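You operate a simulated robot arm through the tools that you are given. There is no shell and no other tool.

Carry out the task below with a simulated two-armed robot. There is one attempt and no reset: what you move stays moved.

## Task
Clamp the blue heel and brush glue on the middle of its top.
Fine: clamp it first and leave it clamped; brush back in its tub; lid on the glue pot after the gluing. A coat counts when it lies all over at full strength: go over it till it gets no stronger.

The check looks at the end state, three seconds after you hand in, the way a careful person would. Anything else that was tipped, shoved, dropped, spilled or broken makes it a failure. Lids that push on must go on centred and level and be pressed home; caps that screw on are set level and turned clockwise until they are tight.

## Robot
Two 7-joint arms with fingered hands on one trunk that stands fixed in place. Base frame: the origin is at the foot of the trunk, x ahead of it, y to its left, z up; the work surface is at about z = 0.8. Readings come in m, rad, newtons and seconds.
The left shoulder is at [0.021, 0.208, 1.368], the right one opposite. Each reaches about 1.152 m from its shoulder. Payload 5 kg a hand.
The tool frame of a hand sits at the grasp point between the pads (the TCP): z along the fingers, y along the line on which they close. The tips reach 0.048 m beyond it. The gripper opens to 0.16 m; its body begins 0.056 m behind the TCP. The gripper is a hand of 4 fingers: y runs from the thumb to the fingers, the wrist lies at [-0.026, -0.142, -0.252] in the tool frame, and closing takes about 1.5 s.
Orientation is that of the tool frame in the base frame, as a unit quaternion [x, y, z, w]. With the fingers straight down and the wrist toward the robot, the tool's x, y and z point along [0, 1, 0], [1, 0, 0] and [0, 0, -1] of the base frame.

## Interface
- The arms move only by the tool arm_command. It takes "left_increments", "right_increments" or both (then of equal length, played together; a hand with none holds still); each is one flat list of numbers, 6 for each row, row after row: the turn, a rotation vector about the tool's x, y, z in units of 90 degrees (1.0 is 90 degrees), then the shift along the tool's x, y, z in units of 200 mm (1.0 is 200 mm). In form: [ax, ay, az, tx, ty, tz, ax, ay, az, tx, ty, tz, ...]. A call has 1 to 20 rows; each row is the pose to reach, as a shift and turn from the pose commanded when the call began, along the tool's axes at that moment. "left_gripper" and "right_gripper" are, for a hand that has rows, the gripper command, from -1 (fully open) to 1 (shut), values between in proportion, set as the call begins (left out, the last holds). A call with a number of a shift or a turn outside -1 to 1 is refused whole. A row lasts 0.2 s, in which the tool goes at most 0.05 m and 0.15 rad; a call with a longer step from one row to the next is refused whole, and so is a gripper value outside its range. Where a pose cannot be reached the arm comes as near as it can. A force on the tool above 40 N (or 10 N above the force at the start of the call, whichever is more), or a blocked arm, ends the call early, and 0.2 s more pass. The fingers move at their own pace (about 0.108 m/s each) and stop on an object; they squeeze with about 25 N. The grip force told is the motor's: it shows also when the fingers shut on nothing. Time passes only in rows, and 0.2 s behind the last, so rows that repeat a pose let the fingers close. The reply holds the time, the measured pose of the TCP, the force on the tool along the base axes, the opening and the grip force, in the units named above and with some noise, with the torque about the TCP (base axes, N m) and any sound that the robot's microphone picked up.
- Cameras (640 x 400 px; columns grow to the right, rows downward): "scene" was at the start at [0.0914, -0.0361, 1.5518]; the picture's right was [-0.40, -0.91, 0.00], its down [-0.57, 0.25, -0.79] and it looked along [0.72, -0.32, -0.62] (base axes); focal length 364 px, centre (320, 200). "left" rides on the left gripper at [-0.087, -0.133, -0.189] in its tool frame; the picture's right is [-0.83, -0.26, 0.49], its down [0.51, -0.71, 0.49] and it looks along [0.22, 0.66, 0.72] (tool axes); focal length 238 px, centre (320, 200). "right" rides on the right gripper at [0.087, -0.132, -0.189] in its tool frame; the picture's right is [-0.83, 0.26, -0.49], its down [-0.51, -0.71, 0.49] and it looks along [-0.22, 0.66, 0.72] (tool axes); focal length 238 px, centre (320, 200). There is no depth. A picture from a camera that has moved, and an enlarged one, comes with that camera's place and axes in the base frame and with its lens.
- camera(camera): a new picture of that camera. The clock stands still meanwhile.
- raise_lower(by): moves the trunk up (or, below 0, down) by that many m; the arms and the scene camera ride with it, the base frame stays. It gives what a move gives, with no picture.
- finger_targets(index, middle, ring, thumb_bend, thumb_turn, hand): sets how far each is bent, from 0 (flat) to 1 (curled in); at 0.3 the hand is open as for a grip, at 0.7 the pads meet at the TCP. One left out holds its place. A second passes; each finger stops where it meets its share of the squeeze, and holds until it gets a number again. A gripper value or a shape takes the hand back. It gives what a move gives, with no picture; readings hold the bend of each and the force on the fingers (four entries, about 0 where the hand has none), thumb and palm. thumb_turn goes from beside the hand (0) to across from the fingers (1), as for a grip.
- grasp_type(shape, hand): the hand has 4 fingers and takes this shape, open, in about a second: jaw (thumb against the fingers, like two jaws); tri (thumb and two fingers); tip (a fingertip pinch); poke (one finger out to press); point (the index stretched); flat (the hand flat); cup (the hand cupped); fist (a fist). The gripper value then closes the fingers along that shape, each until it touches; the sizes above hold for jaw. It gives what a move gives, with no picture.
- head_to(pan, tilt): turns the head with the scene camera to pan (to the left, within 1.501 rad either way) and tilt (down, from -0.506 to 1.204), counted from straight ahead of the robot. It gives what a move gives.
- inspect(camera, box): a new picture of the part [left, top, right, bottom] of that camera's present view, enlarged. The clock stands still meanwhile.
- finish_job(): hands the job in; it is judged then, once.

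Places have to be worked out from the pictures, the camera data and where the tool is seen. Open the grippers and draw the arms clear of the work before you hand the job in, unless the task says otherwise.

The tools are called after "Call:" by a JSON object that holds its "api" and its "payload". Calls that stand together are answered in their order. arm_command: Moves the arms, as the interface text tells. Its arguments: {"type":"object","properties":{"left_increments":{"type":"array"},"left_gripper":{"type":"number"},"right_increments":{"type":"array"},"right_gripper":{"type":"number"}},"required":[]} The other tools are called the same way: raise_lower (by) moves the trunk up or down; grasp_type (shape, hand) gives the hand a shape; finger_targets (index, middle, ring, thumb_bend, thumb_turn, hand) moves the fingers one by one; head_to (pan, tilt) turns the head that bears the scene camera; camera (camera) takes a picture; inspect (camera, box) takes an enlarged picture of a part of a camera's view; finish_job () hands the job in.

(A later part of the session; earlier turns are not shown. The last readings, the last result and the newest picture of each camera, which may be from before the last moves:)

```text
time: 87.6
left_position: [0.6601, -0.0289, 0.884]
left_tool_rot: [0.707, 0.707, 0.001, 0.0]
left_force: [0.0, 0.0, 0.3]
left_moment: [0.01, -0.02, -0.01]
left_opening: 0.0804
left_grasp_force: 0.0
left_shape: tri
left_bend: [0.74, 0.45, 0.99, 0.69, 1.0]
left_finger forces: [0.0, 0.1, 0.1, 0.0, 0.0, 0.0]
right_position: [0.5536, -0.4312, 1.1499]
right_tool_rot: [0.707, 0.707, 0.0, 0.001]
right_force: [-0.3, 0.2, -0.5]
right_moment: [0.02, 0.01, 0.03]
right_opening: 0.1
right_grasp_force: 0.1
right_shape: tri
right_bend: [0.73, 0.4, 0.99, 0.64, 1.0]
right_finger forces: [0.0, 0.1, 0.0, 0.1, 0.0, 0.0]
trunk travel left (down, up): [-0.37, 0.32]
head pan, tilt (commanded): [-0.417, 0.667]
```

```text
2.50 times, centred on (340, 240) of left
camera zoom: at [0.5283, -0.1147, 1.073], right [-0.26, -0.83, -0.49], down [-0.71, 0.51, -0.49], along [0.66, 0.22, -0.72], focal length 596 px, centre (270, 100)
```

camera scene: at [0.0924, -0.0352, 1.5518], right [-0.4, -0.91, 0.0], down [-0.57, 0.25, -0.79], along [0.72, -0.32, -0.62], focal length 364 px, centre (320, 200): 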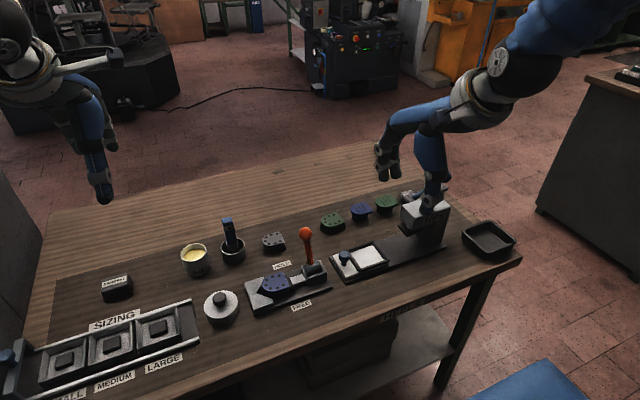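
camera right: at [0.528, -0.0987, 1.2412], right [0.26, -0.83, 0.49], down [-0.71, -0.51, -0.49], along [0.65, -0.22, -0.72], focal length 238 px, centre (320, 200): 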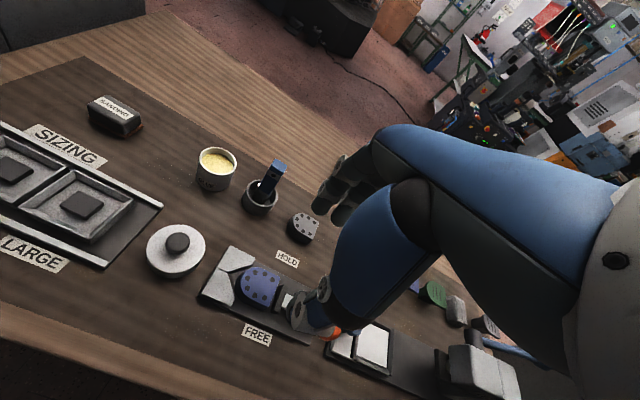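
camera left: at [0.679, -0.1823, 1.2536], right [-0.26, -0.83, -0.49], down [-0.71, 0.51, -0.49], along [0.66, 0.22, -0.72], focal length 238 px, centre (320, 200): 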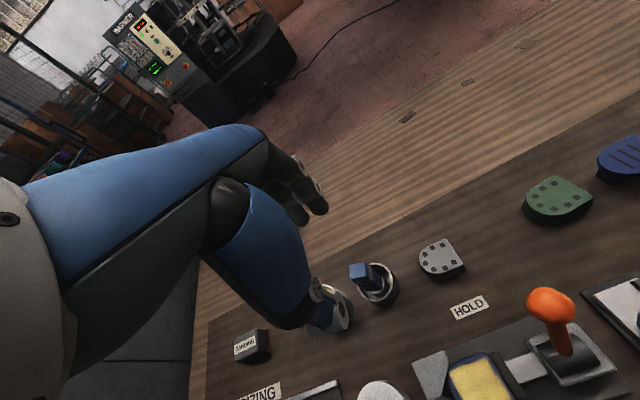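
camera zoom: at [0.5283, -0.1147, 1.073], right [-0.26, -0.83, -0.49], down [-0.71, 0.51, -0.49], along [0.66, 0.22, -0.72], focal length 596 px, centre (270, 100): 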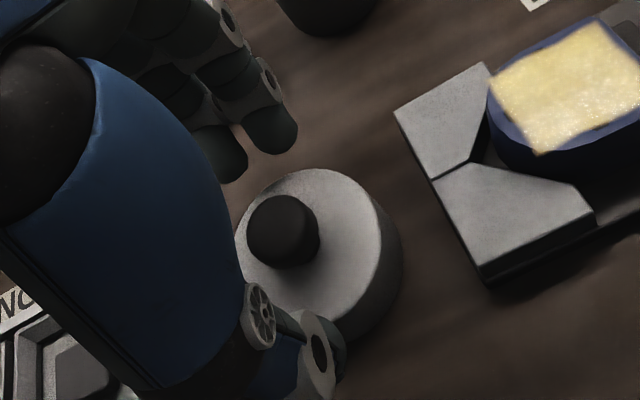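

Everything is lined up, and the tips are about 8 mm above the lid surface. Closing on the knob.

Call:
{"api": "arm_command", "payload": {"left_increments": [0, 0, 0, 0, 0, 0, 0, 0, 0, 0, 0, 0, 0, 0, 0, 0, 0, 0, 0, 0, 0, 0, 0, 0, 0, 0, 0, 0, 0, 0, 0, 0, 0, 0, 0, 0], "left_gripper": 1}}

Call:
{"api": "inspect", "payload": {"camera": "right", "box": [50, 90, 160, 200]}}

Call:
{"api": "inspect", "payload": {"camera": "left", "box": [260, 160, 420, 320]}}

Call:
{"api": "inspect", "payload": {"camera": "scene", "box": [180, 240, 270, 340]}}

```text
time: 89.0
left_position: [0.6607, -0.0288, 0.8839]
left_tool_rot: [0.707, 0.707, 0.0, 0.001]
left_force: [-0.3, -1.4, 0.4]
left_moment: [-0.03, -0.02, -0.03]
left_opening: 0.0197
left_grasp_force: 24.9
left_shape: tri
left_bend: [0.73, 0.65, 1.0, 0.74, 1.0]
left_finger forces: [11.0, 8.2, 0.0, 0.0, 21.3, 0.0]
right_position: [0.5545, -0.4304, 1.1507]
right_tool_rot: [0.707, 0.707, 0.0, 0.0]
right_force: [-0.9, -0.3, 0.6]
right_moment: [-0.02, -0.01, -0.03]
right_opening: 0.0998
right_grasp_force: 0.1
right_shape: tri
right_bend: [0.73, 0.4, 0.99, 0.64, 1.0]
right_finger forces: [0.1, 0.1, 0.1, 0.0, 0.0, 0.0]
trunk travel left (down, up): [-0.37, 0.32]
head pan, tilt (commanded): [-0.417, 0.667]
```

```text
3.64 times, centred on (105, 145) of right
camera zoom: at [0.4213, -0.3438, 1.3393], right [0.26, -0.83, 0.49], down [-0.71, -0.51, -0.49], along [0.66, -0.22, -0.72], focal length 867 px, centre (1102, 400)
```

zoom: 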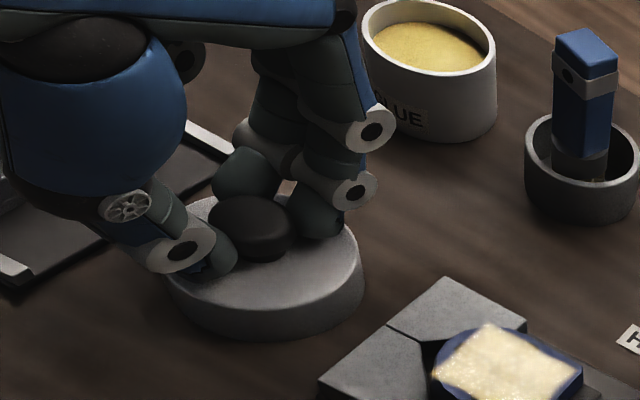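

```text
2.50 times, centred on (340, 240) of left
camera zoom: at [0.5283, -0.1147, 1.0731], right [-0.26, -0.83, -0.49], down [-0.71, 0.51, -0.49], along [0.66, 0.22, -0.72], focal length 596 px, centre (270, 100)
```

zoom: 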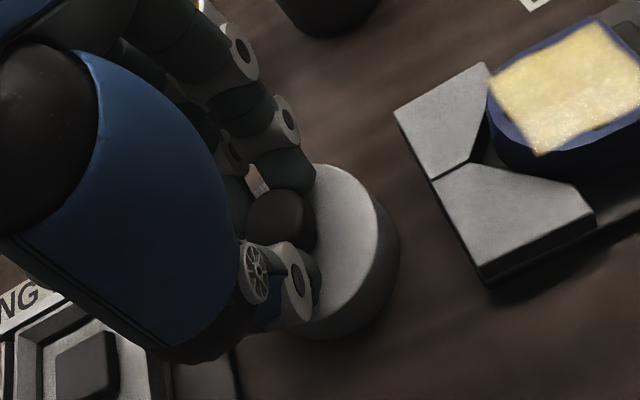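

```text
4.00 times, centred on (225, 290) of scene
camera zoom: at [0.0914, -0.0362, 1.5518], right [-0.4, -0.91, 0.0], down [-0.57, 0.25, -0.79], along [0.72, -0.32, -0.62], focal length 1454 px, centre (700, -160)
```

zoom: 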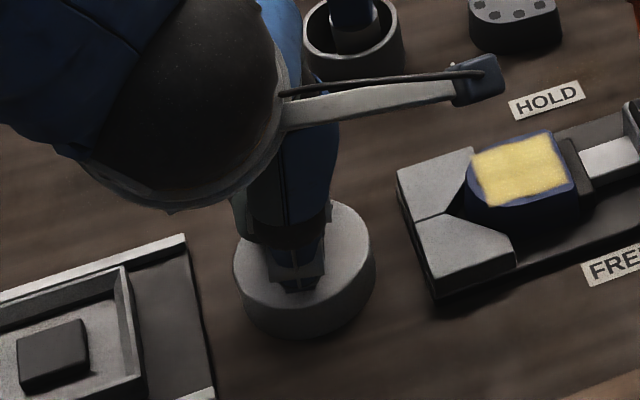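

The knob is gripped at 11/8/21 N without moving the lid noticeably. I'll lift a couple of centimetres and check that the lid hangs level.

Call:
{"api": "arm_command", "payload": {"left_increments": [0, 0, 0, 0, 0, -0.02, 0, 0, 0, 0, 0, -0.05, 0, 0, 0, 0, 0, -0.1, 0, 0, 0, 0, 0, -0.15, 0, 0, 0, 0, 0, -0.15]}}

Call:
{"api": "inspect", "payload": {"camera": "right", "box": [50, 80, 160, 190]}}

Call:
{"api": "inspect", "payload": {"camera": "left", "box": [260, 160, 420, 320]}}

Call:
{"api": "inspect", "payload": {"camera": "scene", "box": [180, 240, 270, 340]}}

```text
time: 90.2
left_position: [0.6624, -0.0289, 0.9129]
left_tool_rot: [0.707, 0.707, -0.001, -0.001]
left_force: [0.3, 0.9, -0.2]
left_moment: [-0.02, 0.01, -0.01]
left_opening: 0.0198
left_grasp_force: 25.5
left_shape: tri
left_bend: [0.73, 0.65, 1.0, 0.74, 1.0]
left_finger forces: [11.0, 8.2, 0.0, 0.0, 21.4, 0.0]
right_position: [0.5548, -0.4302, 1.1501]
right_tool_rot: [0.707, 0.707, -0.001, 0.0]
right_force: [0.5, -0.9, 0.7]
right_moment: [0.0, 0.04, 0.01]
right_opening: 0.1002
right_grasp_force: 0.1
right_shape: tri
right_bend: [0.73, 0.4, 0.99, 0.64, 1.0]
right_finger forces: [0.0, 0.0, 0.1, 0.1, 0.0, 0.0]
trunk travel left (down, up): [-0.37, 0.32]
head pan, tilt (commanded): [-0.417, 0.667]
```

```text
3.64 times, centred on (105, 135) of right
camera zoom: at [0.4215, -0.3437, 1.3392], right [0.26, -0.83, 0.49], down [-0.71, -0.51, -0.49], along [0.66, -0.22, -0.72], focal length 867 px, centre (1102, 436)
```

zoom: 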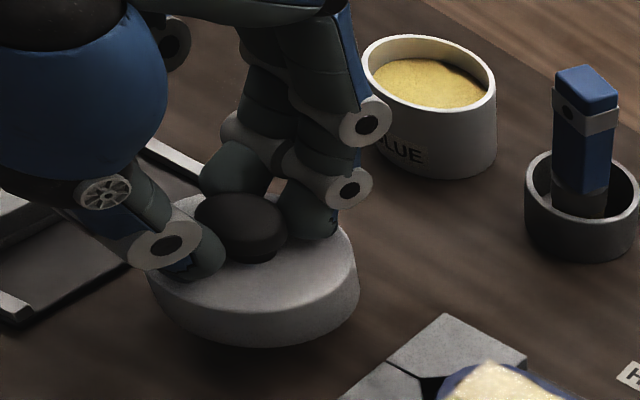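

```text
2.50 times, centred on (340, 240) of left
camera zoom: at [0.5288, -0.1156, 1.1029], right [-0.26, -0.83, -0.49], down [-0.71, 0.51, -0.49], along [0.66, 0.22, -0.72], focal length 596 px, centre (270, 100)
```

zoom: 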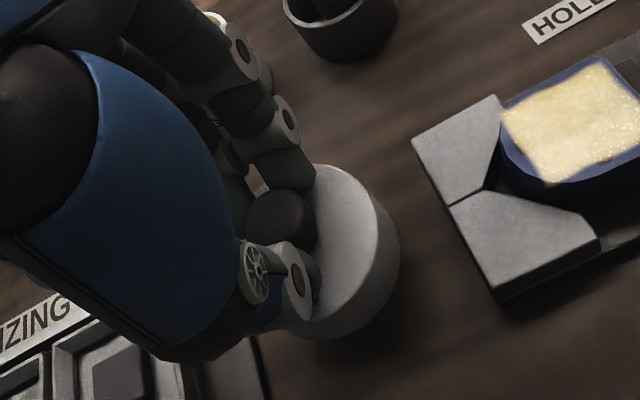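

```text
4.00 times, centred on (225, 290) of scene
camera zoom: at [0.0917, -0.0361, 1.5518], right [-0.4, -0.91, 0.0], down [-0.57, 0.25, -0.79], along [0.72, -0.32, -0.62], focal length 1454 px, centre (700, -160)
```

zoom: 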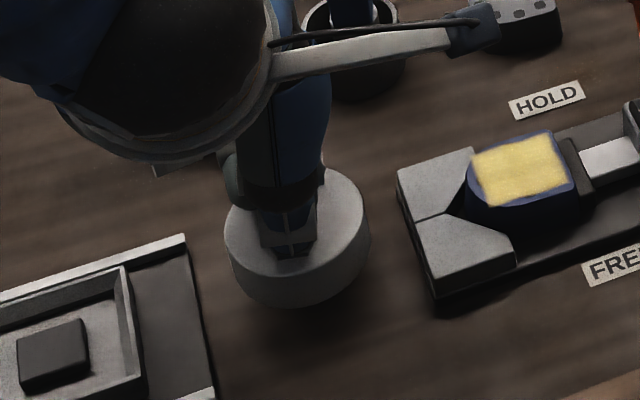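

The lid is held level and looks unchanged relative to the hand. I'll raise it and carry it over the pot with good clearance.

Call:
{"api": "arm_command", "payload": {"left_increments": [0, 0, 0, 0, 0, -0.19, 0, 0, 0, 0, 0, -0.39, 0, 0, 0, 0, 0, -0.585, 0, 0, 0, 0.04, 0.2, -0.585, 0, 0, 0, 0.08, 0.4, -0.585, 0, 0, 0, 0.12, 0.6, -0.585, 0, 0, 0, 0.16, 0.81, -0.585, 0, 0, 0, 0.16, 0.81, -0.585]}}

Call:
{"api": "inspect", "payload": {"camera": "scene", "box": [150, 180, 250, 290]}}

Call:
{"api": "inspect", "payload": {"camera": "right", "box": [80, 20, 200, 140]}}

Call:
{"api": "inspect", "payload": {"camera": "left", "box": [240, 160, 420, 340]}}

```text
time: 92.0
left_position: [0.8225, 0.0015, 1.0336]
left_tool_rot: [0.708, 0.707, 0.0, 0.0]
left_force: [-0.6, -1.3, 0.2]
left_moment: [0.07, -0.06, 0.03]
left_opening: 0.0197
left_grasp_force: 24.9
left_shape: tri
left_bend: [0.73, 0.65, 1.0, 0.74, 1.0]
left_finger forces: [11.4, 8.3, 0.1, 0.0, 21.5, 0.0]
right_position: [0.5523, -0.4308, 1.1508]
right_tool_rot: [0.707, 0.707, 0.0, -0.001]
right_force: [-0.8, -0.5, 1.1]
right_moment: [0.04, -0.11, -0.01]
right_opening: 0.1002
right_grasp_force: 0.1
right_shape: tri
right_bend: [0.73, 0.4, 0.99, 0.64, 1.0]
right_finger forces: [0.1, 0.2, 0.1, 0.1, 0.1, 0.0]
trunk travel left (down, up): [-0.37, 0.32]
head pan, tilt (commanded): [-0.417, 0.667]
```

```text
3.64 times, centred on (200, 235) of scene
camera zoom: at [0.0894, -0.037, 1.552], right [-0.4, -0.91, 0.0], down [-0.56, 0.25, -0.79], along [0.72, -0.32, -0.62], focal length 1322 px, centre (756, 73)
```

zoom: 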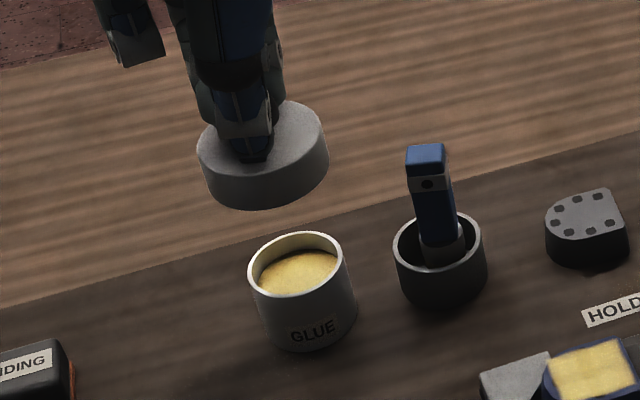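

```text
3.33 times, centred on (140, 80) of right
camera zoom: at [0.4195, -0.3444, 1.3398], right [0.26, -0.83, 0.49], down [-0.71, -0.51, -0.49], along [0.66, -0.22, -0.72], focal length 794 px, centre (920, 600)
```

zoom: 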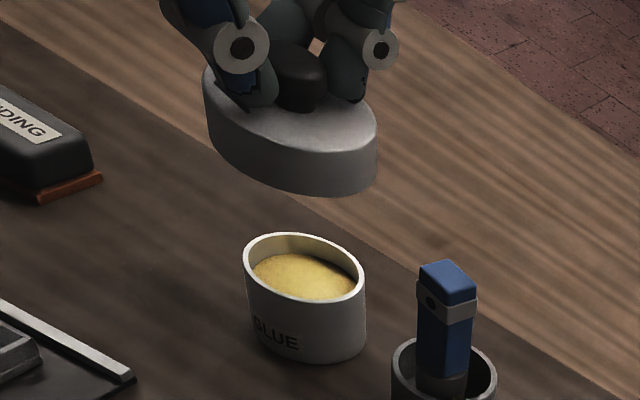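

```text
2.22 times, centred on (330, 250) of left
camera zoom: at [0.6893, -0.0848, 1.2215], right [-0.26, -0.83, -0.49], down [-0.71, 0.51, -0.49], along [0.66, 0.22, -0.72], focal length 530 px, centre (298, 89)
```

zoom: 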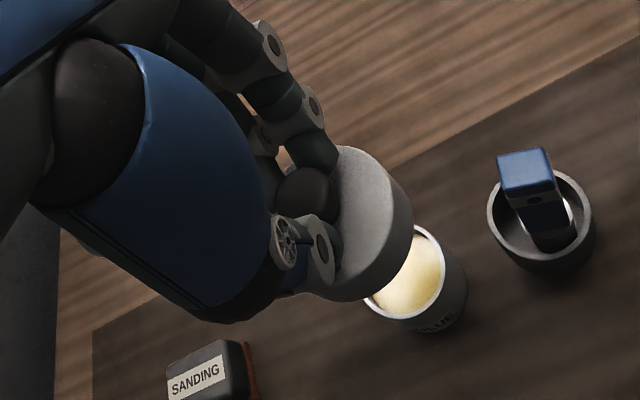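

The lid is level above the pot. I'll lower it to just above the rim with a 1–2 mm correction, then compare lid and pot positions carefully.

Call:
{"api": "arm_command", "payload": {"left_increments": [0, 0, 0, 0.0085, 0.007, 0.12, 0, 0, 0, 0.0085, 0.007, 0.24, 0, 0, 0, 0.0085, 0.007, 0.34, 0, 0, 0, 0.0085, 0.007, 0.37, 0, 0, 0, 0.0085, 0.007, 0.37]}}

Call:
{"api": "inspect", "payload": {"camera": "scene", "box": [160, 205, 240, 285]}}

Call:
{"api": "inspect", "payload": {"camera": "right", "box": [95, 40, 185, 130]}}

Call:
{"api": "inspect", "payload": {"camera": "left", "box": [280, 200, 400, 320]}}

```text
time: 93.2
left_position: [0.8277, 0.0041, 0.9564]
left_tool_rot: [0.707, 0.707, 0.0, 0.0]
left_force: [0.2, 0.4, -0.4]
left_moment: [-0.03, 0.0, 0.01]
left_opening: 0.0197
left_grasp_force: 24.9
left_shape: tri
left_bend: [0.73, 0.65, 1.0, 0.74, 1.0]
left_finger forces: [11.2, 8.2, 0.0, 0.1, 21.5, 0.0]
right_position: [0.5543, -0.4313, 1.1515]
right_tool_rot: [0.707, 0.707, -0.001, 0.0]
right_force: [-1.0, -0.1, 0.1]
right_moment: [0.0, 0.02, -0.01]
right_opening: 0.1
right_grasp_force: 0.1
right_shape: tri
right_bend: [0.73, 0.4, 0.99, 0.64, 1.0]
right_finger forces: [0.1, 0.1, 0.0, 0.0, 0.0, 0.1]
trunk travel left (down, up): [-0.37, 0.32]
head pan, tilt (commanded): [-0.417, 0.667]
```

```text
5.00 times, centred on (200, 245) of scene
camera zoom: at [0.0916, -0.0362, 1.5518], right [-0.4, -0.91, 0.0], down [-0.57, 0.25, -0.79], along [0.72, -0.32, -0.62], focal length 1818 px, centre (920, -25)
```

zoom: 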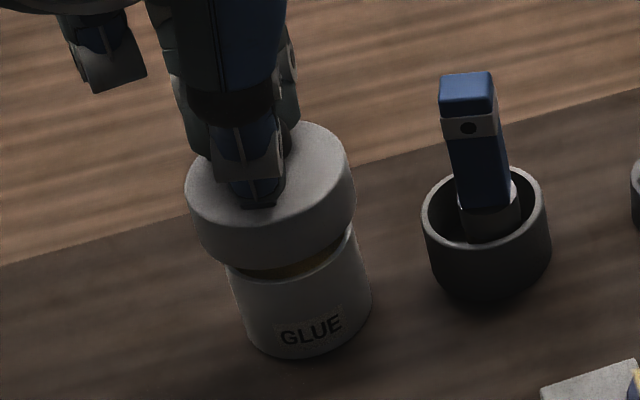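

```text
4.44 times, centred on (140, 85) of right
camera zoom: at [0.4214, -0.3437, 1.3393], right [0.26, -0.83, 0.49], down [-0.71, -0.51, -0.49], along [0.66, -0.22, -0.72], focal length 1059 px, centre (1120, 711)
```

zoom: 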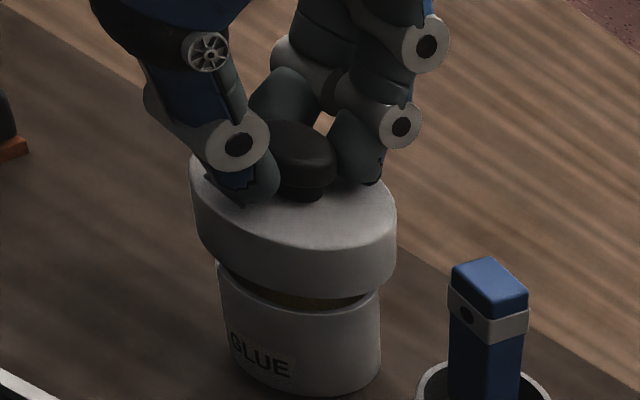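

```text
3.33 times, centred on (340, 260) of left
camera zoom: at [0.6931, -0.0823, 1.1469], right [-0.26, -0.83, -0.49], down [-0.71, 0.51, -0.49], along [0.66, 0.22, -0.72], focal length 794 px, centre (253, 0)
```

zoom: 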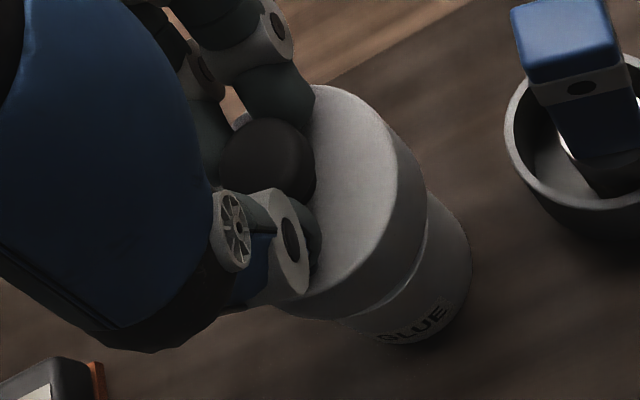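

Side overhangs look equal in both views, to within about 1 mm. I'll zoom tighter to check front-to-back centring before setting the lid down.

Call:
{"api": "inspect", "payload": {"camera": "scene", "box": [180, 225, 220, 265]}}

Call:
{"api": "inspect", "payload": {"camera": "right", "box": [110, 60, 170, 115]}}

```text
10.00 times, centred on (200, 245) of scene
camera zoom: at [0.0916, -0.0362, 1.5518], right [-0.4, -0.91, 0.0], down [-0.57, 0.25, -0.79], along [0.72, -0.32, -0.62], focal length 3636 px, centre (1520, -250)
```

zoom: 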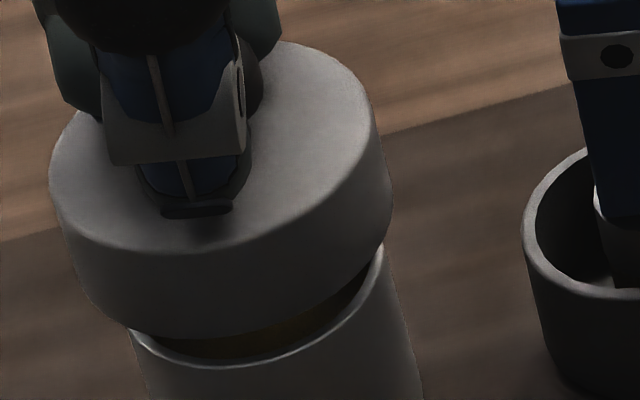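

```text
7.27 times, centred on (140, 88) of right
camera zoom: at [0.4214, -0.3437, 1.3393], right [0.26, -0.83, 0.49], down [-0.71, -0.51, -0.49], along [0.66, -0.22, -0.72], focal length 1734 px, centre (1629, 1018)
```

zoom: 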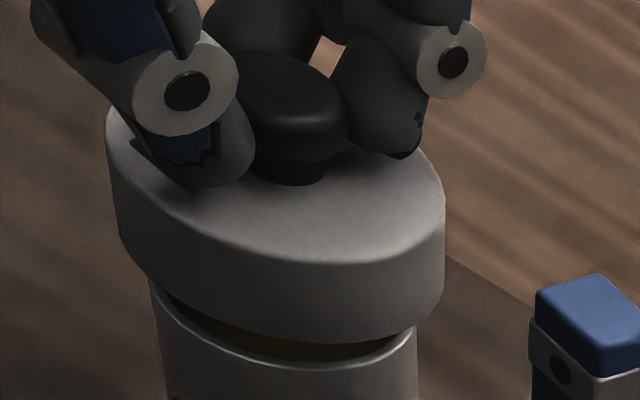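

From the close-ups I estimate the lid is about 2.5 mm too far forward (+x) and under 1 mm off in y relative to the pot. I'll correct that, lower it to just above the rim, and recheck.

Call:
{"api": "arm_command", "payload": {"left_increments": [0, 0, 0, -0.004, -0.0125, 0.02, 0, 0, 0, -0.004, -0.0125, 0.04, 0, 0, 0, -0.004, -0.0125, 0.04]}}

Call:
{"api": "inspect", "payload": {"camera": "scene", "box": [180, 225, 220, 265]}}

Call:
{"api": "inspect", "payload": {"camera": "right", "box": [110, 60, 170, 115]}}

Call:
{"api": "inspect", "payload": {"camera": "left", "box": [290, 210, 390, 310]}}

```text
time: 94.0
left_position: [0.8229, 0.003, 0.9498]
left_tool_rot: [0.708, 0.707, 0.0, 0.0]
left_force: [-0.8, -0.2, -0.1]
left_moment: [0.02, 0.0, 0.01]
left_opening: 0.0195
left_grasp_force: 25.2
left_shape: tri
left_bend: [0.73, 0.65, 1.0, 0.74, 1.0]
left_finger forces: [11.4, 8.2, 0.0, 0.0, 21.4, 0.0]
right_position: [0.5547, -0.4311, 1.1494]
right_tool_rot: [0.707, 0.707, 0.0, 0.0]
right_force: [0.0, -0.3, 0.0]
right_moment: [0.05, 0.02, 0.02]
right_opening: 0.1002
right_grasp_force: 0.0
right_shape: tri
right_bend: [0.73, 0.4, 0.99, 0.64, 1.0]
right_finger forces: [0.0, 0.1, 0.1, 0.0, 0.0, 0.0]
trunk travel left (down, up): [-0.37, 0.32]
head pan, tilt (commanded): [-0.417, 0.667]
```

```text
10.00 times, centred on (200, 245) of scene
camera zoom: at [0.0913, -0.0363, 1.5518], right [-0.4, -0.91, 0.0], down [-0.57, 0.25, -0.79], along [0.72, -0.32, -0.62], focal length 3636 px, centre (1520, -250)
```

zoom: 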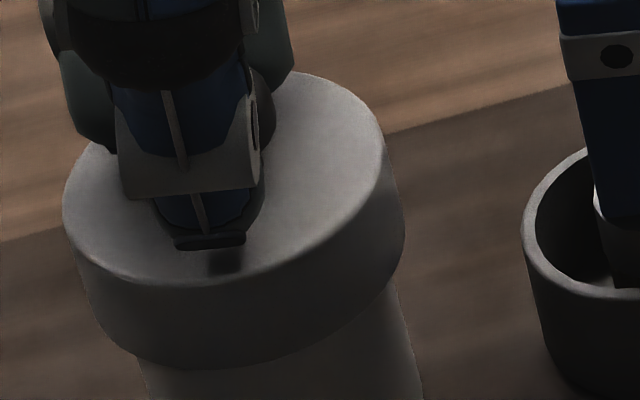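

```text
7.27 times, centred on (140, 88) of right
camera zoom: at [0.4212, -0.3438, 1.3393], right [0.26, -0.83, 0.49], down [-0.71, -0.51, -0.49], along [0.66, -0.22, -0.72], focal length 1734 px, centre (1629, 1018)
```

zoom: 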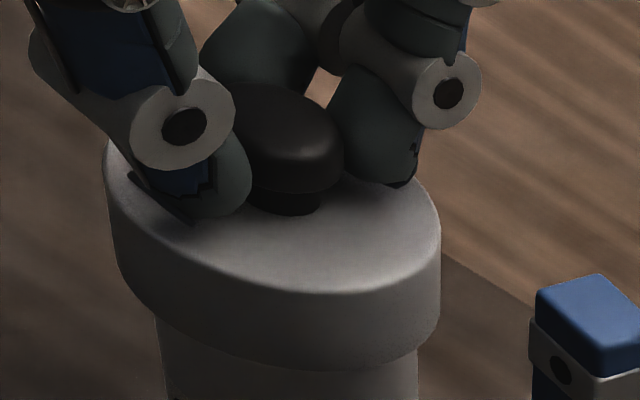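

```text
4.00 times, centred on (340, 260) of left
camera zoom: at [0.6897, -0.0832, 1.1387], right [-0.26, -0.83, -0.49], down [-0.71, 0.51, -0.49], along [0.66, 0.22, -0.72], focal length 953 px, centre (240, -40)
```

zoom: 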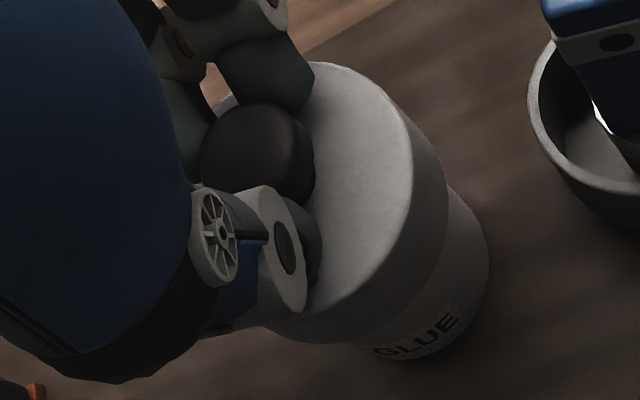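

The lid is now centred over the pot to within about a millimetre in each view. I'll nudge it 1 mm in +x and lower slowly over the rim, watching the forces.

Call:
{"api": "arm_command", "payload": {"left_increments": [0, 0, 0, 0, 0.005, 0.01, 0, 0, 0, 0, 0.005, 0.02, 0, 0, 0, 0, 0.005, 0.03, 0, 0, 0, 0, 0.005, 0.04, 0, 0, 0, 0, 0.005, 0.04]}}

Call:
{"api": "inspect", "payload": {"camera": "scene", "box": [180, 225, 220, 265]}}

Call:
{"api": "inspect", "payload": {"camera": "right", "box": [110, 60, 170, 115]}}

```text
time: 95.2
left_position: [0.8241, 0.0044, 0.9417]
left_tool_rot: [0.707, 0.707, 0.001, 0.0]
left_force: [-1.0, -0.2, -0.9]
left_moment: [-0.01, -0.01, -0.02]
left_opening: 0.0199
left_grasp_force: 25.2
left_shape: tri
left_bend: [0.73, 0.65, 1.0, 0.74, 1.0]
left_finger forces: [11.3, 8.2, 0.1, 0.1, 21.4, 0.0]
right_position: [0.5538, -0.4296, 1.1502]
right_tool_rot: [0.707, 0.707, 0.0, 0.0]
right_force: [-0.1, -0.4, -0.2]
right_moment: [-0.02, -0.04, 0.0]
right_opening: 0.1
right_grasp_force: 0.1
right_shape: tri
right_bend: [0.73, 0.4, 0.99, 0.64, 1.0]
right_finger forces: [0.1, 0.0, 0.0, 0.1, 0.1, 0.0]
trunk travel left (down, up): [-0.37, 0.32]
head pan, tilt (commanded): [-0.417, 0.667]
```

```text
10.00 times, centred on (200, 245) of scene
camera zoom: at [0.0914, -0.0362, 1.5518], right [-0.4, -0.91, 0.0], down [-0.57, 0.25, -0.79], along [0.72, -0.32, -0.62], focal length 3636 px, centre (1520, -250)
```

zoom: 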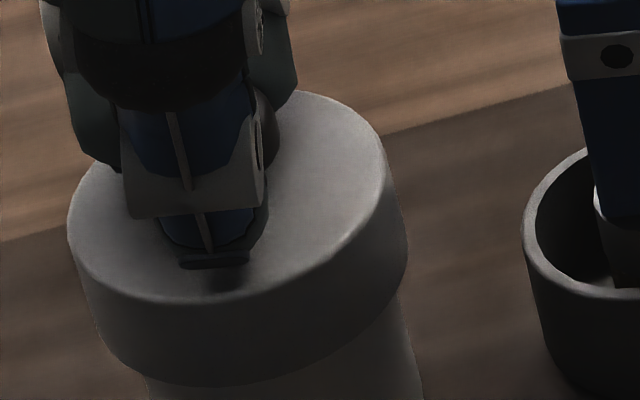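

```text
7.27 times, centred on (140, 88) of right
camera zoom: at [0.4213, -0.3437, 1.3393], right [0.26, -0.83, 0.49], down [-0.71, -0.51, -0.49], along [0.66, -0.22, -0.72], focal length 1734 px, centre (1629, 1018)
```

zoom: 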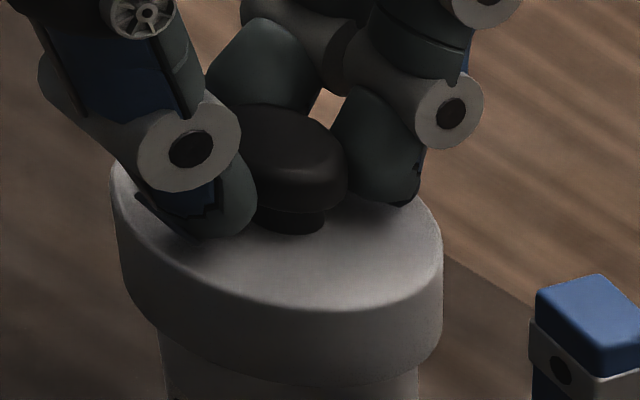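

There's no resistance, and the skirt is at about rim level and symmetric. I'll continue lowering in 2 mm steps.

Call:
{"api": "arm_command", "payload": {"left_increments": [0, 0, 0, 0, 0, 0.01, 0, 0, 0, 0, 0, 0.02, 0, 0, 0, 0, 0, 0.03, 0, 0, 0, 0, 0, 0.03]}}

Call:
{"api": "inspect", "payload": {"camera": "scene", "box": [180, 225, 220, 265]}}

Call:
{"api": "inspect", "payload": {"camera": "right", "box": [110, 60, 170, 115]}}

```text
time: 96.2
left_position: [0.8235, 0.0032, 0.9351]
left_tool_rot: [0.707, 0.708, -0.001, 0.0]
left_force: [-0.1, 0.3, -1.2]
left_moment: [0.01, -0.01, -0.02]
left_opening: 0.02
left_grasp_force: 24.6
left_shape: tri
left_bend: [0.73, 0.65, 1.0, 0.74, 1.0]
left_finger forces: [11.3, 8.3, 0.0, 0.0, 21.4, 0.0]
right_position: [0.5526, -0.4308, 1.1501]
right_tool_rot: [0.707, 0.707, 0.001, 0.001]
right_force: [0.3, -0.2, -0.3]
right_moment: [0.02, 0.0, 0.01]
right_opening: 0.0999
right_grasp_force: 0.0
right_shape: tri
right_bend: [0.73, 0.4, 0.99, 0.64, 1.0]
right_finger forces: [0.1, 0.0, 0.0, 0.0, 0.0, 0.0]
trunk travel left (down, up): [-0.37, 0.32]
head pan, tilt (commanded): [-0.417, 0.667]
```

```text
10.00 times, centred on (200, 245) of scene
camera zoom: at [0.0914, -0.0362, 1.5518], right [-0.4, -0.91, 0.0], down [-0.57, 0.25, -0.79], along [0.72, -0.32, -0.62], focal length 3636 px, centre (1520, -250)
```

zoom: 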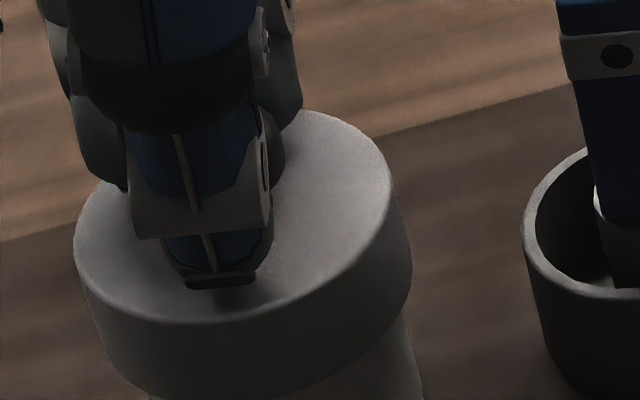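

```text
7.27 times, centred on (140, 88) of right
camera zoom: at [0.4213, -0.3437, 1.3393], right [0.26, -0.83, 0.49], down [-0.71, -0.51, -0.49], along [0.66, -0.22, -0.72], focal length 1734 px, centre (1629, 1018)
```

zoom: 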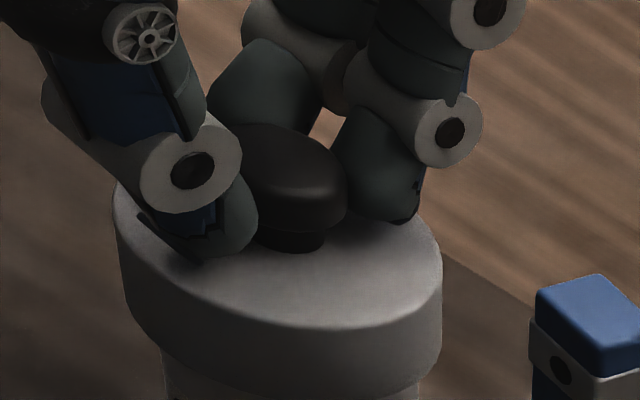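

The skirt is about 9 mm over the rim with no contact force, so it's well centred. I'll keep lowering.

Call:
{"api": "arm_command", "payload": {"left_increments": [0, 0, 0, 0, 0, 0.01, 0, 0, 0, 0, 0, 0.02, 0, 0, 0, 0, 0, 0.03, 0, 0, 0, 0, 0, 0.03]}}

```text
time: 97.2
left_position: [0.8257, 0.0048, 0.9296]
left_tool_rot: [0.707, 0.707, 0.0, 0.0]
left_force: [-0.2, -0.3, -0.3]
left_moment: [0.0, 0.0, -0.01]
left_opening: 0.0197
left_grasp_force: 24.7
left_shape: tri
left_bend: [0.73, 0.65, 1.0, 0.74, 1.0]
left_finger forces: [11.4, 8.2, 0.0, 0.1, 21.4, 0.0]
right_position: [0.5541, -0.4304, 1.1504]
right_tool_rot: [0.707, 0.707, 0.0, -0.001]
right_force: [-0.1, -0.5, -0.3]
right_moment: [-0.01, 0.0, 0.02]
right_opening: 0.1005
right_grasp_force: 0.0
right_shape: tri
right_bend: [0.73, 0.4, 0.99, 0.64, 1.0]
right_finger forces: [0.0, 0.0, 0.0, 0.0, 0.1, 0.1]
trunk travel left (down, up): [-0.37, 0.32]
head pan, tilt (commanded): [-0.417, 0.667]
```

Still no resistance at 0.9296. Continuing down.

Call:
{"api": "arm_command", "payload": {"left_increments": [0, 0, 0, 0, 0, 0.008, 0, 0, 0, 0, 0, 0.016, 0, 0, 0, 0, 0, 0.024, 0, 0, 0, 0, 0, 0.03, 0, 0, 0, 0, 0, 0.03]}}

Call:
{"api": "inspect", "payload": {"camera": "scene", "box": [180, 225, 230, 275]}}

Call:
{"api": "inspect", "payload": {"camera": "right", "box": [110, 65, 170, 125]}}

```text
time: 98.4
left_position: [0.8227, 0.0038, 0.9237]
left_tool_rot: [0.707, 0.707, -0.001, 0.001]
left_force: [0.0, -0.5, -0.9]
left_moment: [-0.02, -0.04, 0.01]
left_opening: 0.0198
left_grasp_force: 24.9
left_shape: tri
left_bend: [0.73, 0.65, 1.0, 0.74, 1.0]
left_finger forces: [11.4, 8.3, 0.0, 0.0, 21.4, 0.1]
right_position: [0.5534, -0.43, 1.1503]
right_tool_rot: [0.707, 0.707, 0.0, 0.0]
right_force: [0.1, -0.5, 0.7]
right_moment: [-0.01, -0.01, -0.01]
right_opening: 0.0998
right_grasp_force: 0.0
right_shape: tri
right_bend: [0.73, 0.4, 0.99, 0.64, 1.0]
right_finger forces: [0.1, 0.0, 0.0, 0.0, 0.1, 0.0]
trunk travel left (down, up): [-0.37, 0.32]
head pan, tilt (commanded): [-0.417, 0.667]
```

```text
8.00 times, centred on (205, 250) of scene
camera zoom: at [0.0915, -0.0362, 1.5518], right [-0.4, -0.91, 0.0], down [-0.57, 0.25, -0.79], along [0.72, -0.32, -0.62], focal length 2909 px, centre (1240, -200)
```

zoom: 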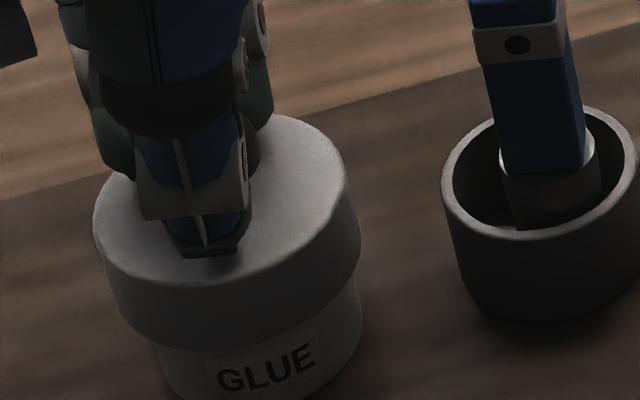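

```text
6.67 times, centred on (140, 95) of right
camera zoom: at [0.4213, -0.3437, 1.3393], right [0.26, -0.83, 0.49], down [-0.71, -0.51, -0.49], along [0.66, -0.22, -0.72], focal length 1589 px, centre (1520, 900)
```

zoom: 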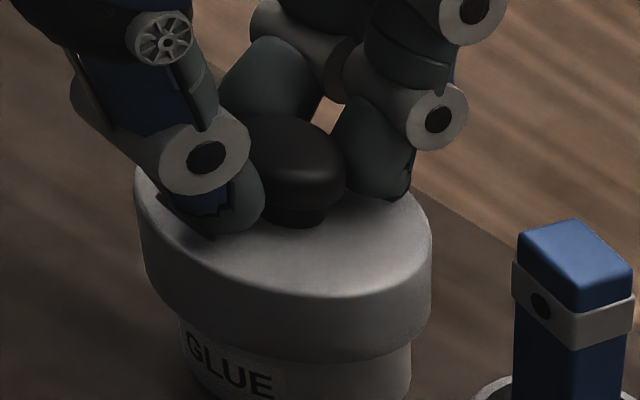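

Still going down freely and level. Continuing in small steps until the lid seats.

Call:
{"api": "arm_command", "payload": {"left_increments": [0, 0, 0, 0, 0, 0.008, 0, 0, 0, 0, 0, 0.016, 0, 0, 0, 0, 0, 0.02, 0, 0, 0, 0, 0, 0.02]}}

```text
time: 99.4
left_position: [0.8237, 0.0031, 0.9187]
left_tool_rot: [0.707, 0.708, 0.0, 0.001]
left_force: [0.4, -0.6, -0.5]
left_moment: [-0.04, -0.02, 0.01]
left_opening: 0.02
left_grasp_force: 25.0
left_shape: tri
left_bend: [0.73, 0.65, 1.0, 0.74, 1.0]
left_finger forces: [11.4, 8.2, 0.0, 0.0, 21.3, 0.0]
right_position: [0.5541, -0.431, 1.1506]
right_tool_rot: [0.707, 0.707, 0.0, 0.0]
right_force: [0.9, 0.6, -0.6]
right_moment: [-0.01, -0.01, -0.01]
right_opening: 0.1002
right_grasp_force: 0.1
right_shape: tri
right_bend: [0.73, 0.4, 0.99, 0.64, 1.0]
right_finger forces: [0.1, 0.0, 0.1, 0.0, 0.0, 0.0]
trunk travel left (down, up): [-0.37, 0.32]
head pan, tilt (commanded): [-0.417, 0.667]
```

Call:
{"api": "arm_command", "payload": {"left_increments": [0, 0, 0, 0, 0, 0.006, 0, 0, 0, 0, 0, 0.012, 0, 0, 0, 0, 0, 0.018, 0, 0, 0, 0, 0, 0.018]}}

Call:
{"api": "inspect", "payload": {"camera": "right", "box": [110, 65, 170, 125]}}

```text
time: 100.4
left_position: [0.8247, 0.0027, 0.9157]
left_tool_rot: [0.707, 0.707, 0.001, 0.001]
left_force: [-0.7, -0.1, 7.3]
left_moment: [-0.07, -0.04, -0.01]
left_opening: 0.0196
left_grasp_force: 25.0
left_shape: tri
left_bend: [0.73, 0.65, 1.0, 0.74, 1.0]
left_finger forces: [12.7, 8.9, 0.0, 0.0, 23.4, 0.1]
right_position: [0.5532, -0.4299, 1.1506]
right_tool_rot: [0.707, 0.707, 0.0, 0.001]
right_force: [1.0, -0.1, 0.5]
right_moment: [0.02, 0.0, -0.01]
right_opening: 0.1002
right_grasp_force: 0.1
right_shape: tri
right_bend: [0.73, 0.4, 0.99, 0.64, 1.0]
right_finger forces: [0.1, 0.0, 0.0, 0.0, 0.0, 0.0]
trunk travel left (down, up): [-0.37, 0.32]
head pan, tilt (commanded): [-0.417, 0.667]
```

```text
6.67 times, centred on (140, 95) of right
camera zoom: at [0.4206, -0.3438, 1.3396], right [0.26, -0.83, 0.49], down [-0.71, -0.51, -0.49], along [0.66, -0.22, -0.72], focal length 1589 px, centre (1520, 900)
```

zoom: 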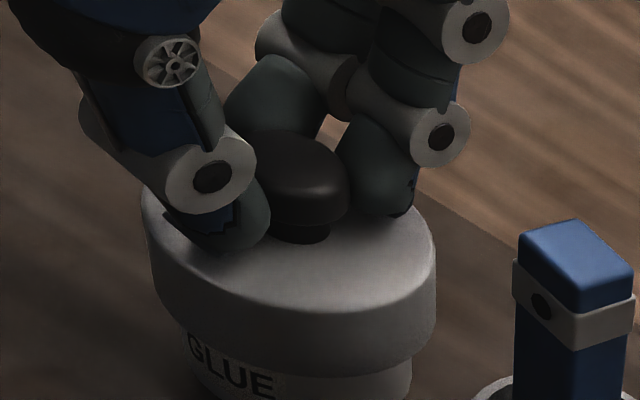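

It seats with 7 N at z=0.9157. I'll press a little further through the grip to see whether it moves or is a solid stop.

Call:
{"api": "arm_command", "payload": {"left_increments": [0, 0, 0, 0, 0, 0.005, 0, 0, 0, 0, 0, 0.01, 0, 0, 0, 0, 0, 0.01]}}

Call:
{"api": "inspect", "payload": {"camera": "right", "box": [110, 65, 170, 125]}}

Call:
{"api": "inspect", "payload": {"camera": "scene", "box": [180, 225, 230, 275]}}

```text
time: 101.2
left_position: [0.8242, 0.0032, 0.9164]
left_tool_rot: [0.707, 0.707, 0.001, 0.001]
left_force: [-0.7, 0.5, 18.6]
left_moment: [-0.05, 0.03, -0.01]
left_opening: 0.0205
left_grasp_force: 24.8
left_shape: tri
left_bend: [0.73, 0.65, 1.0, 0.74, 1.0]
left_finger forces: [14.2, 10.4, 0.2, 0.1, 27.1, 0.0]
right_position: [0.5526, -0.4306, 1.1518]
right_tool_rot: [0.707, 0.707, 0.001, 0.0]
right_force: [-1.2, 0.8, 0.1]
right_moment: [0.01, -0.04, -0.01]
right_opening: 0.1001
right_grasp_force: 0.0
right_shape: tri
right_bend: [0.73, 0.4, 0.99, 0.64, 1.0]
right_finger forces: [0.0, 0.0, 0.0, 0.1, 0.0, 0.0]
trunk travel left (down, up): [-0.37, 0.32]
head pan, tilt (commanded): [-0.417, 0.667]
```

```text
6.67 times, centred on (140, 95) of right
camera zoom: at [0.4199, -0.3437, 1.3399], right [0.26, -0.83, 0.49], down [-0.71, -0.51, -0.49], along [0.66, -0.22, -0.72], focal length 1589 px, centre (1520, 900)
```

zoom: 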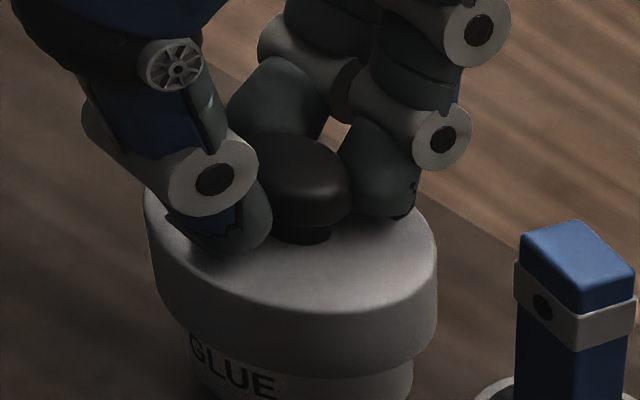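

```text
8.00 times, centred on (205, 250) of scene
camera zoom: at [0.0897, -0.0362, 1.552], right [-0.4, -0.91, 0.0], down [-0.56, 0.25, -0.79], along [0.72, -0.32, -0.62], focal length 2909 px, centre (1240, -200)
```

zoom: 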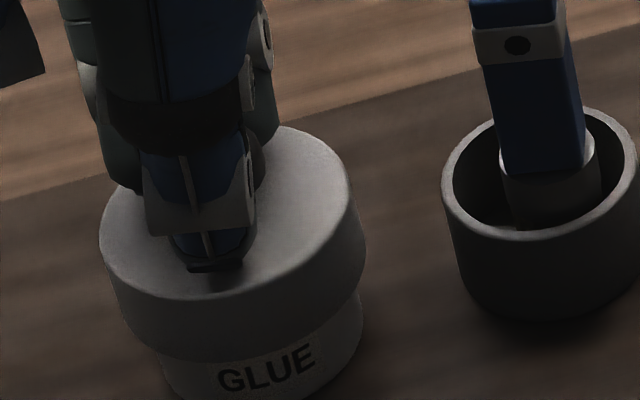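

There's a solid stop at 18.6 N with no further travel. I'll press a bit harder to make sure it's home.

Call:
{"api": "arm_command", "payload": {"left_increments": [0, 0, 0, 0, 0, 0.005, 0, 0, 0, 0, 0, 0.01, 0, 0, 0, 0, 0, 0.01]}}

Call:
{"api": "inspect", "payload": {"camera": "right", "box": [110, 65, 170, 125]}}

```text
time: 102.0
left_position: [0.8236, 0.0024, 0.9146]
left_tool_rot: [0.707, 0.707, 0.001, 0.002]
left_force: [1.0, -2.7, 35.2]
left_moment: [-0.19, -0.12, -0.01]
left_opening: 0.0211
left_grasp_force: 24.8
left_shape: tri
left_bend: [0.73, 0.65, 1.0, 0.74, 1.0]
left_finger forces: [18.2, 12.3, 0.0, 0.0, 30.9, 0.0]
right_position: [0.5513, -0.4302, 1.1508]
right_tool_rot: [0.707, 0.707, 0.0, 0.0]
right_force: [0.7, -0.5, -0.5]
right_moment: [-0.02, 0.0, -0.01]
right_opening: 0.1002
right_grasp_force: 0.0
right_shape: tri
right_bend: [0.73, 0.4, 0.99, 0.64, 1.0]
right_finger forces: [0.1, 0.0, 0.1, 0.0, 0.0, 0.0]
trunk travel left (down, up): [-0.37, 0.32]
head pan, tilt (commanded): [-0.417, 0.667]
```

```text
6.67 times, centred on (140, 95) of right
camera zoom: at [0.4188, -0.344, 1.3403], right [0.26, -0.83, 0.49], down [-0.71, -0.51, -0.49], along [0.66, -0.22, -0.72], focal length 1589 px, centre (1520, 900)
```

zoom: 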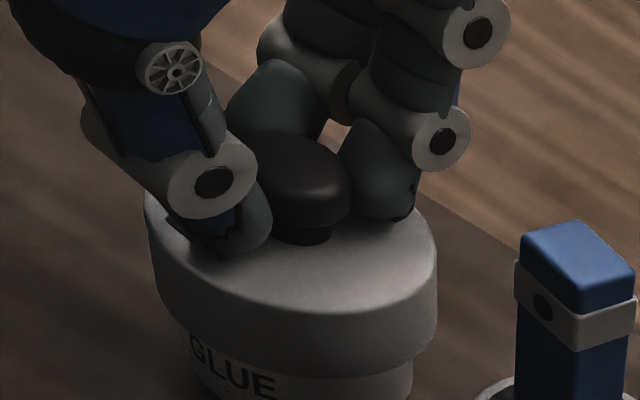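

At 35 N it's against a hard stop with the skirt covering about 25 mm of the pot, so the lid is home. I'll relieve the pressure, open the fingers, and check that it sits level and centred.

Call:
{"api": "arm_command", "payload": {"left_increments": [0, 0, 0, 0, 0, -0.01, 0, 0, 0, 0, 0, -0.018, 0, 0, 0, 0, 0, -0.018]}}

Call:
{"api": "arm_command", "payload": {"left_increments": [0, 0, 0, 0, 0, 0, 0, 0, 0, 0, 0, 0, 0, 0, 0, 0, 0, 0, 0, 0, 0, 0, 0, 0, 0, 0, 0, 0, 0, 0], "left_gripper": 0}}

Call:
{"api": "inspect", "payload": {"camera": "right", "box": [110, 65, 170, 125]}}

Call:
{"api": "inspect", "payload": {"camera": "scene", "box": [180, 225, 230, 275]}}

```text
time: 102.8
left_position: [0.8234, 0.0034, 0.9134]
left_tool_rot: [0.707, 0.707, 0.0, 0.0]
left_force: [5.3, -3.0, 20.3]
left_moment: [-0.19, -0.37, 0.02]
left_opening: 0.0212
left_grasp_force: 24.3
left_shape: tri
left_bend: [0.73, 0.65, 1.0, 0.74, 1.0]
left_finger forces: [18.0, 11.7, 0.0, 0.0, 25.0, 0.1]
right_position: [0.5534, -0.4306, 1.1512]
right_tool_rot: [0.707, 0.707, 0.0, 0.0]
right_force: [0.7, 0.6, -0.1]
right_moment: [-0.02, 0.01, 0.05]
right_opening: 0.1
right_grasp_force: 0.2
right_shape: tri
right_bend: [0.73, 0.4, 0.99, 0.64, 1.0]
right_finger forces: [0.0, 0.1, 0.0, 0.1, 0.0, 0.0]
trunk travel left (down, up): [-0.37, 0.32]
head pan, tilt (commanded): [-0.417, 0.667]
```

```text
time: 104.0
left_position: [0.8243, 0.0041, 0.9153]
left_tool_rot: [0.708, 0.706, 0.0, 0.0]
left_force: [-0.5, -0.3, -0.1]
left_moment: [0.01, 0.0, -0.03]
left_opening: 0.0799
left_grasp_force: 0.2
left_shape: tri
left_bend: [0.74, 0.45, 0.99, 0.7, 1.0]
left_finger forces: [0.0, 0.0, 0.1, 0.0, 0.0, 0.1]
right_position: [0.5537, -0.4297, 1.1508]
right_tool_rot: [0.707, 0.707, 0.0, 0.0]
right_force: [-0.5, -1.1, 0.0]
right_moment: [-0.01, 0.0, -0.02]
right_opening: 0.1005
right_grasp_force: 0.2
right_shape: tri
right_bend: [0.73, 0.4, 0.99, 0.64, 1.0]
right_finger forces: [0.0, 0.1, 0.0, 0.0, 0.0, 0.1]
trunk travel left (down, up): [-0.37, 0.32]
head pan, tilt (commanded): [-0.417, 0.667]
```

```text
6.67 times, centred on (140, 95) of right
camera zoom: at [0.4212, -0.3438, 1.3393], right [0.26, -0.83, 0.49], down [-0.71, -0.51, -0.49], along [0.66, -0.22, -0.72], focal length 1589 px, centre (1520, 900)
```

zoom: 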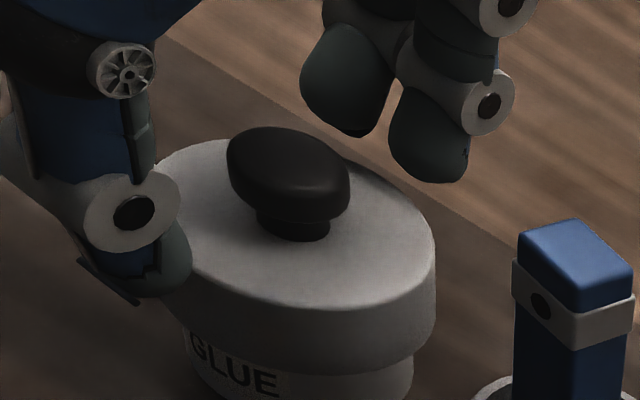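

```text
8.00 times, centred on (205, 250) of scene
camera zoom: at [0.0913, -0.0362, 1.5518], right [-0.4, -0.91, 0.0], down [-0.57, 0.25, -0.79], along [0.72, -0.32, -0.62], focal length 2909 px, centre (1240, -200)
```

zoom: 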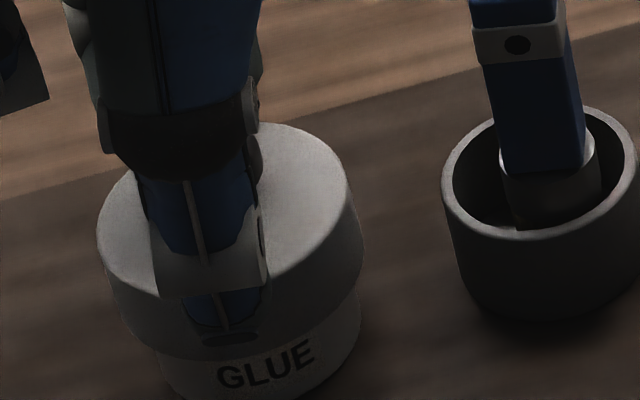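

Released. I'll raise the hand straight up and inspect the lid's level and centring.

Call:
{"api": "arm_command", "payload": {"left_increments": [0, 0, 0, 0, 0, -0.1, 0, 0, 0, 0, 0, -0.25, 0, 0, 0, 0, 0, -0.45, 0, 0, 0, 0, 0, -0.65, 0, 0, 0, 0, 0, -0.75, 0, 0, 0, 0, 0, -0.75]}}

Call:
{"api": "inspect", "payload": {"camera": "right", "box": [105, 60, 185, 130]}}

Call:
{"api": "inspect", "payload": {"camera": "scene", "box": [170, 220, 240, 280]}}

Call:
{"api": "inspect", "payload": {"camera": "left", "box": [280, 220, 460, 380]}}

```text
time: 105.4
left_position: [0.8252, 0.0044, 1.0645]
left_tool_rot: [0.706, 0.708, 0.0, 0.001]
left_force: [0.5, 0.7, 0.2]
left_moment: [0.01, 0.02, 0.01]
left_opening: 0.0796
left_grasp_force: 0.0
left_shape: tri
left_bend: [0.74, 0.45, 0.99, 0.7, 1.0]
left_finger forces: [0.2, 0.0, 0.1, 0.0, 0.0, 0.0]
right_position: [0.5528, -0.4297, 1.1503]
right_tool_rot: [0.707, 0.707, -0.001, 0.0]
right_force: [-0.3, 0.3, -0.2]
right_moment: [0.03, -0.03, 0.02]
right_opening: 0.1001
right_grasp_force: 0.1
right_shape: tri
right_bend: [0.73, 0.4, 0.99, 0.64, 1.0]
right_finger forces: [0.1, 0.0, 0.0, 0.0, 0.1, 0.0]
trunk travel left (down, up): [-0.37, 0.32]
head pan, tilt (commanded): [-0.417, 0.667]
```

```text
5.71 times, centred on (145, 95) of right
camera zoom: at [0.4215, -0.3437, 1.3392], right [0.26, -0.83, 0.49], down [-0.71, -0.51, -0.49], along [0.66, -0.22, -0.72], focal length 1362 px, centre (1320, 800)
```

zoom: 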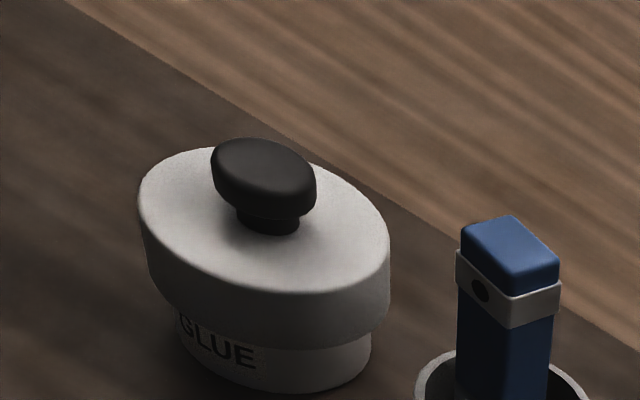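

```text
6.67 times, centred on (205, 250) of scene
camera zoom: at [0.0917, -0.0362, 1.5518], right [-0.4, -0.91, 0.0], down [-0.57, 0.25, -0.79], along [0.72, -0.32, -0.62], focal length 2424 px, centre (1087, -133)
```

zoom: 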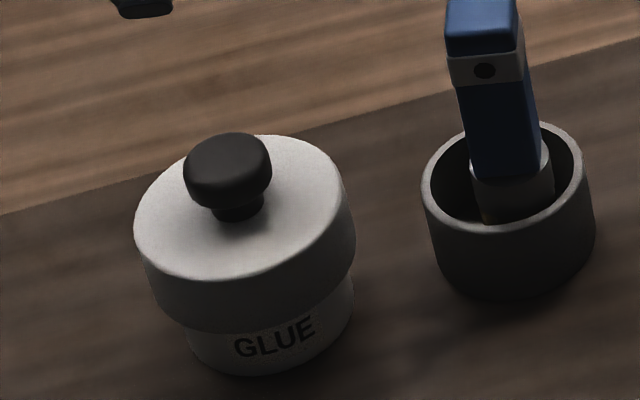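

```text
2.50 times, centred on (370, 300) of left
camera zoom: at [0.6911, -0.0819, 1.2538], right [-0.26, -0.83, -0.49], down [-0.71, 0.51, -0.49], along [0.66, 0.22, -0.72], focal length 596 px, centre (195, -50)
```

zoom: 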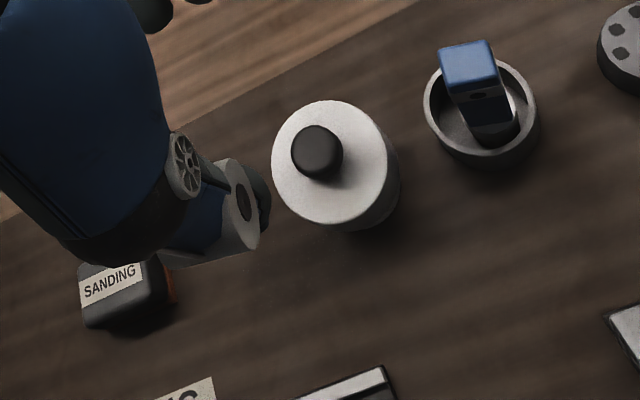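

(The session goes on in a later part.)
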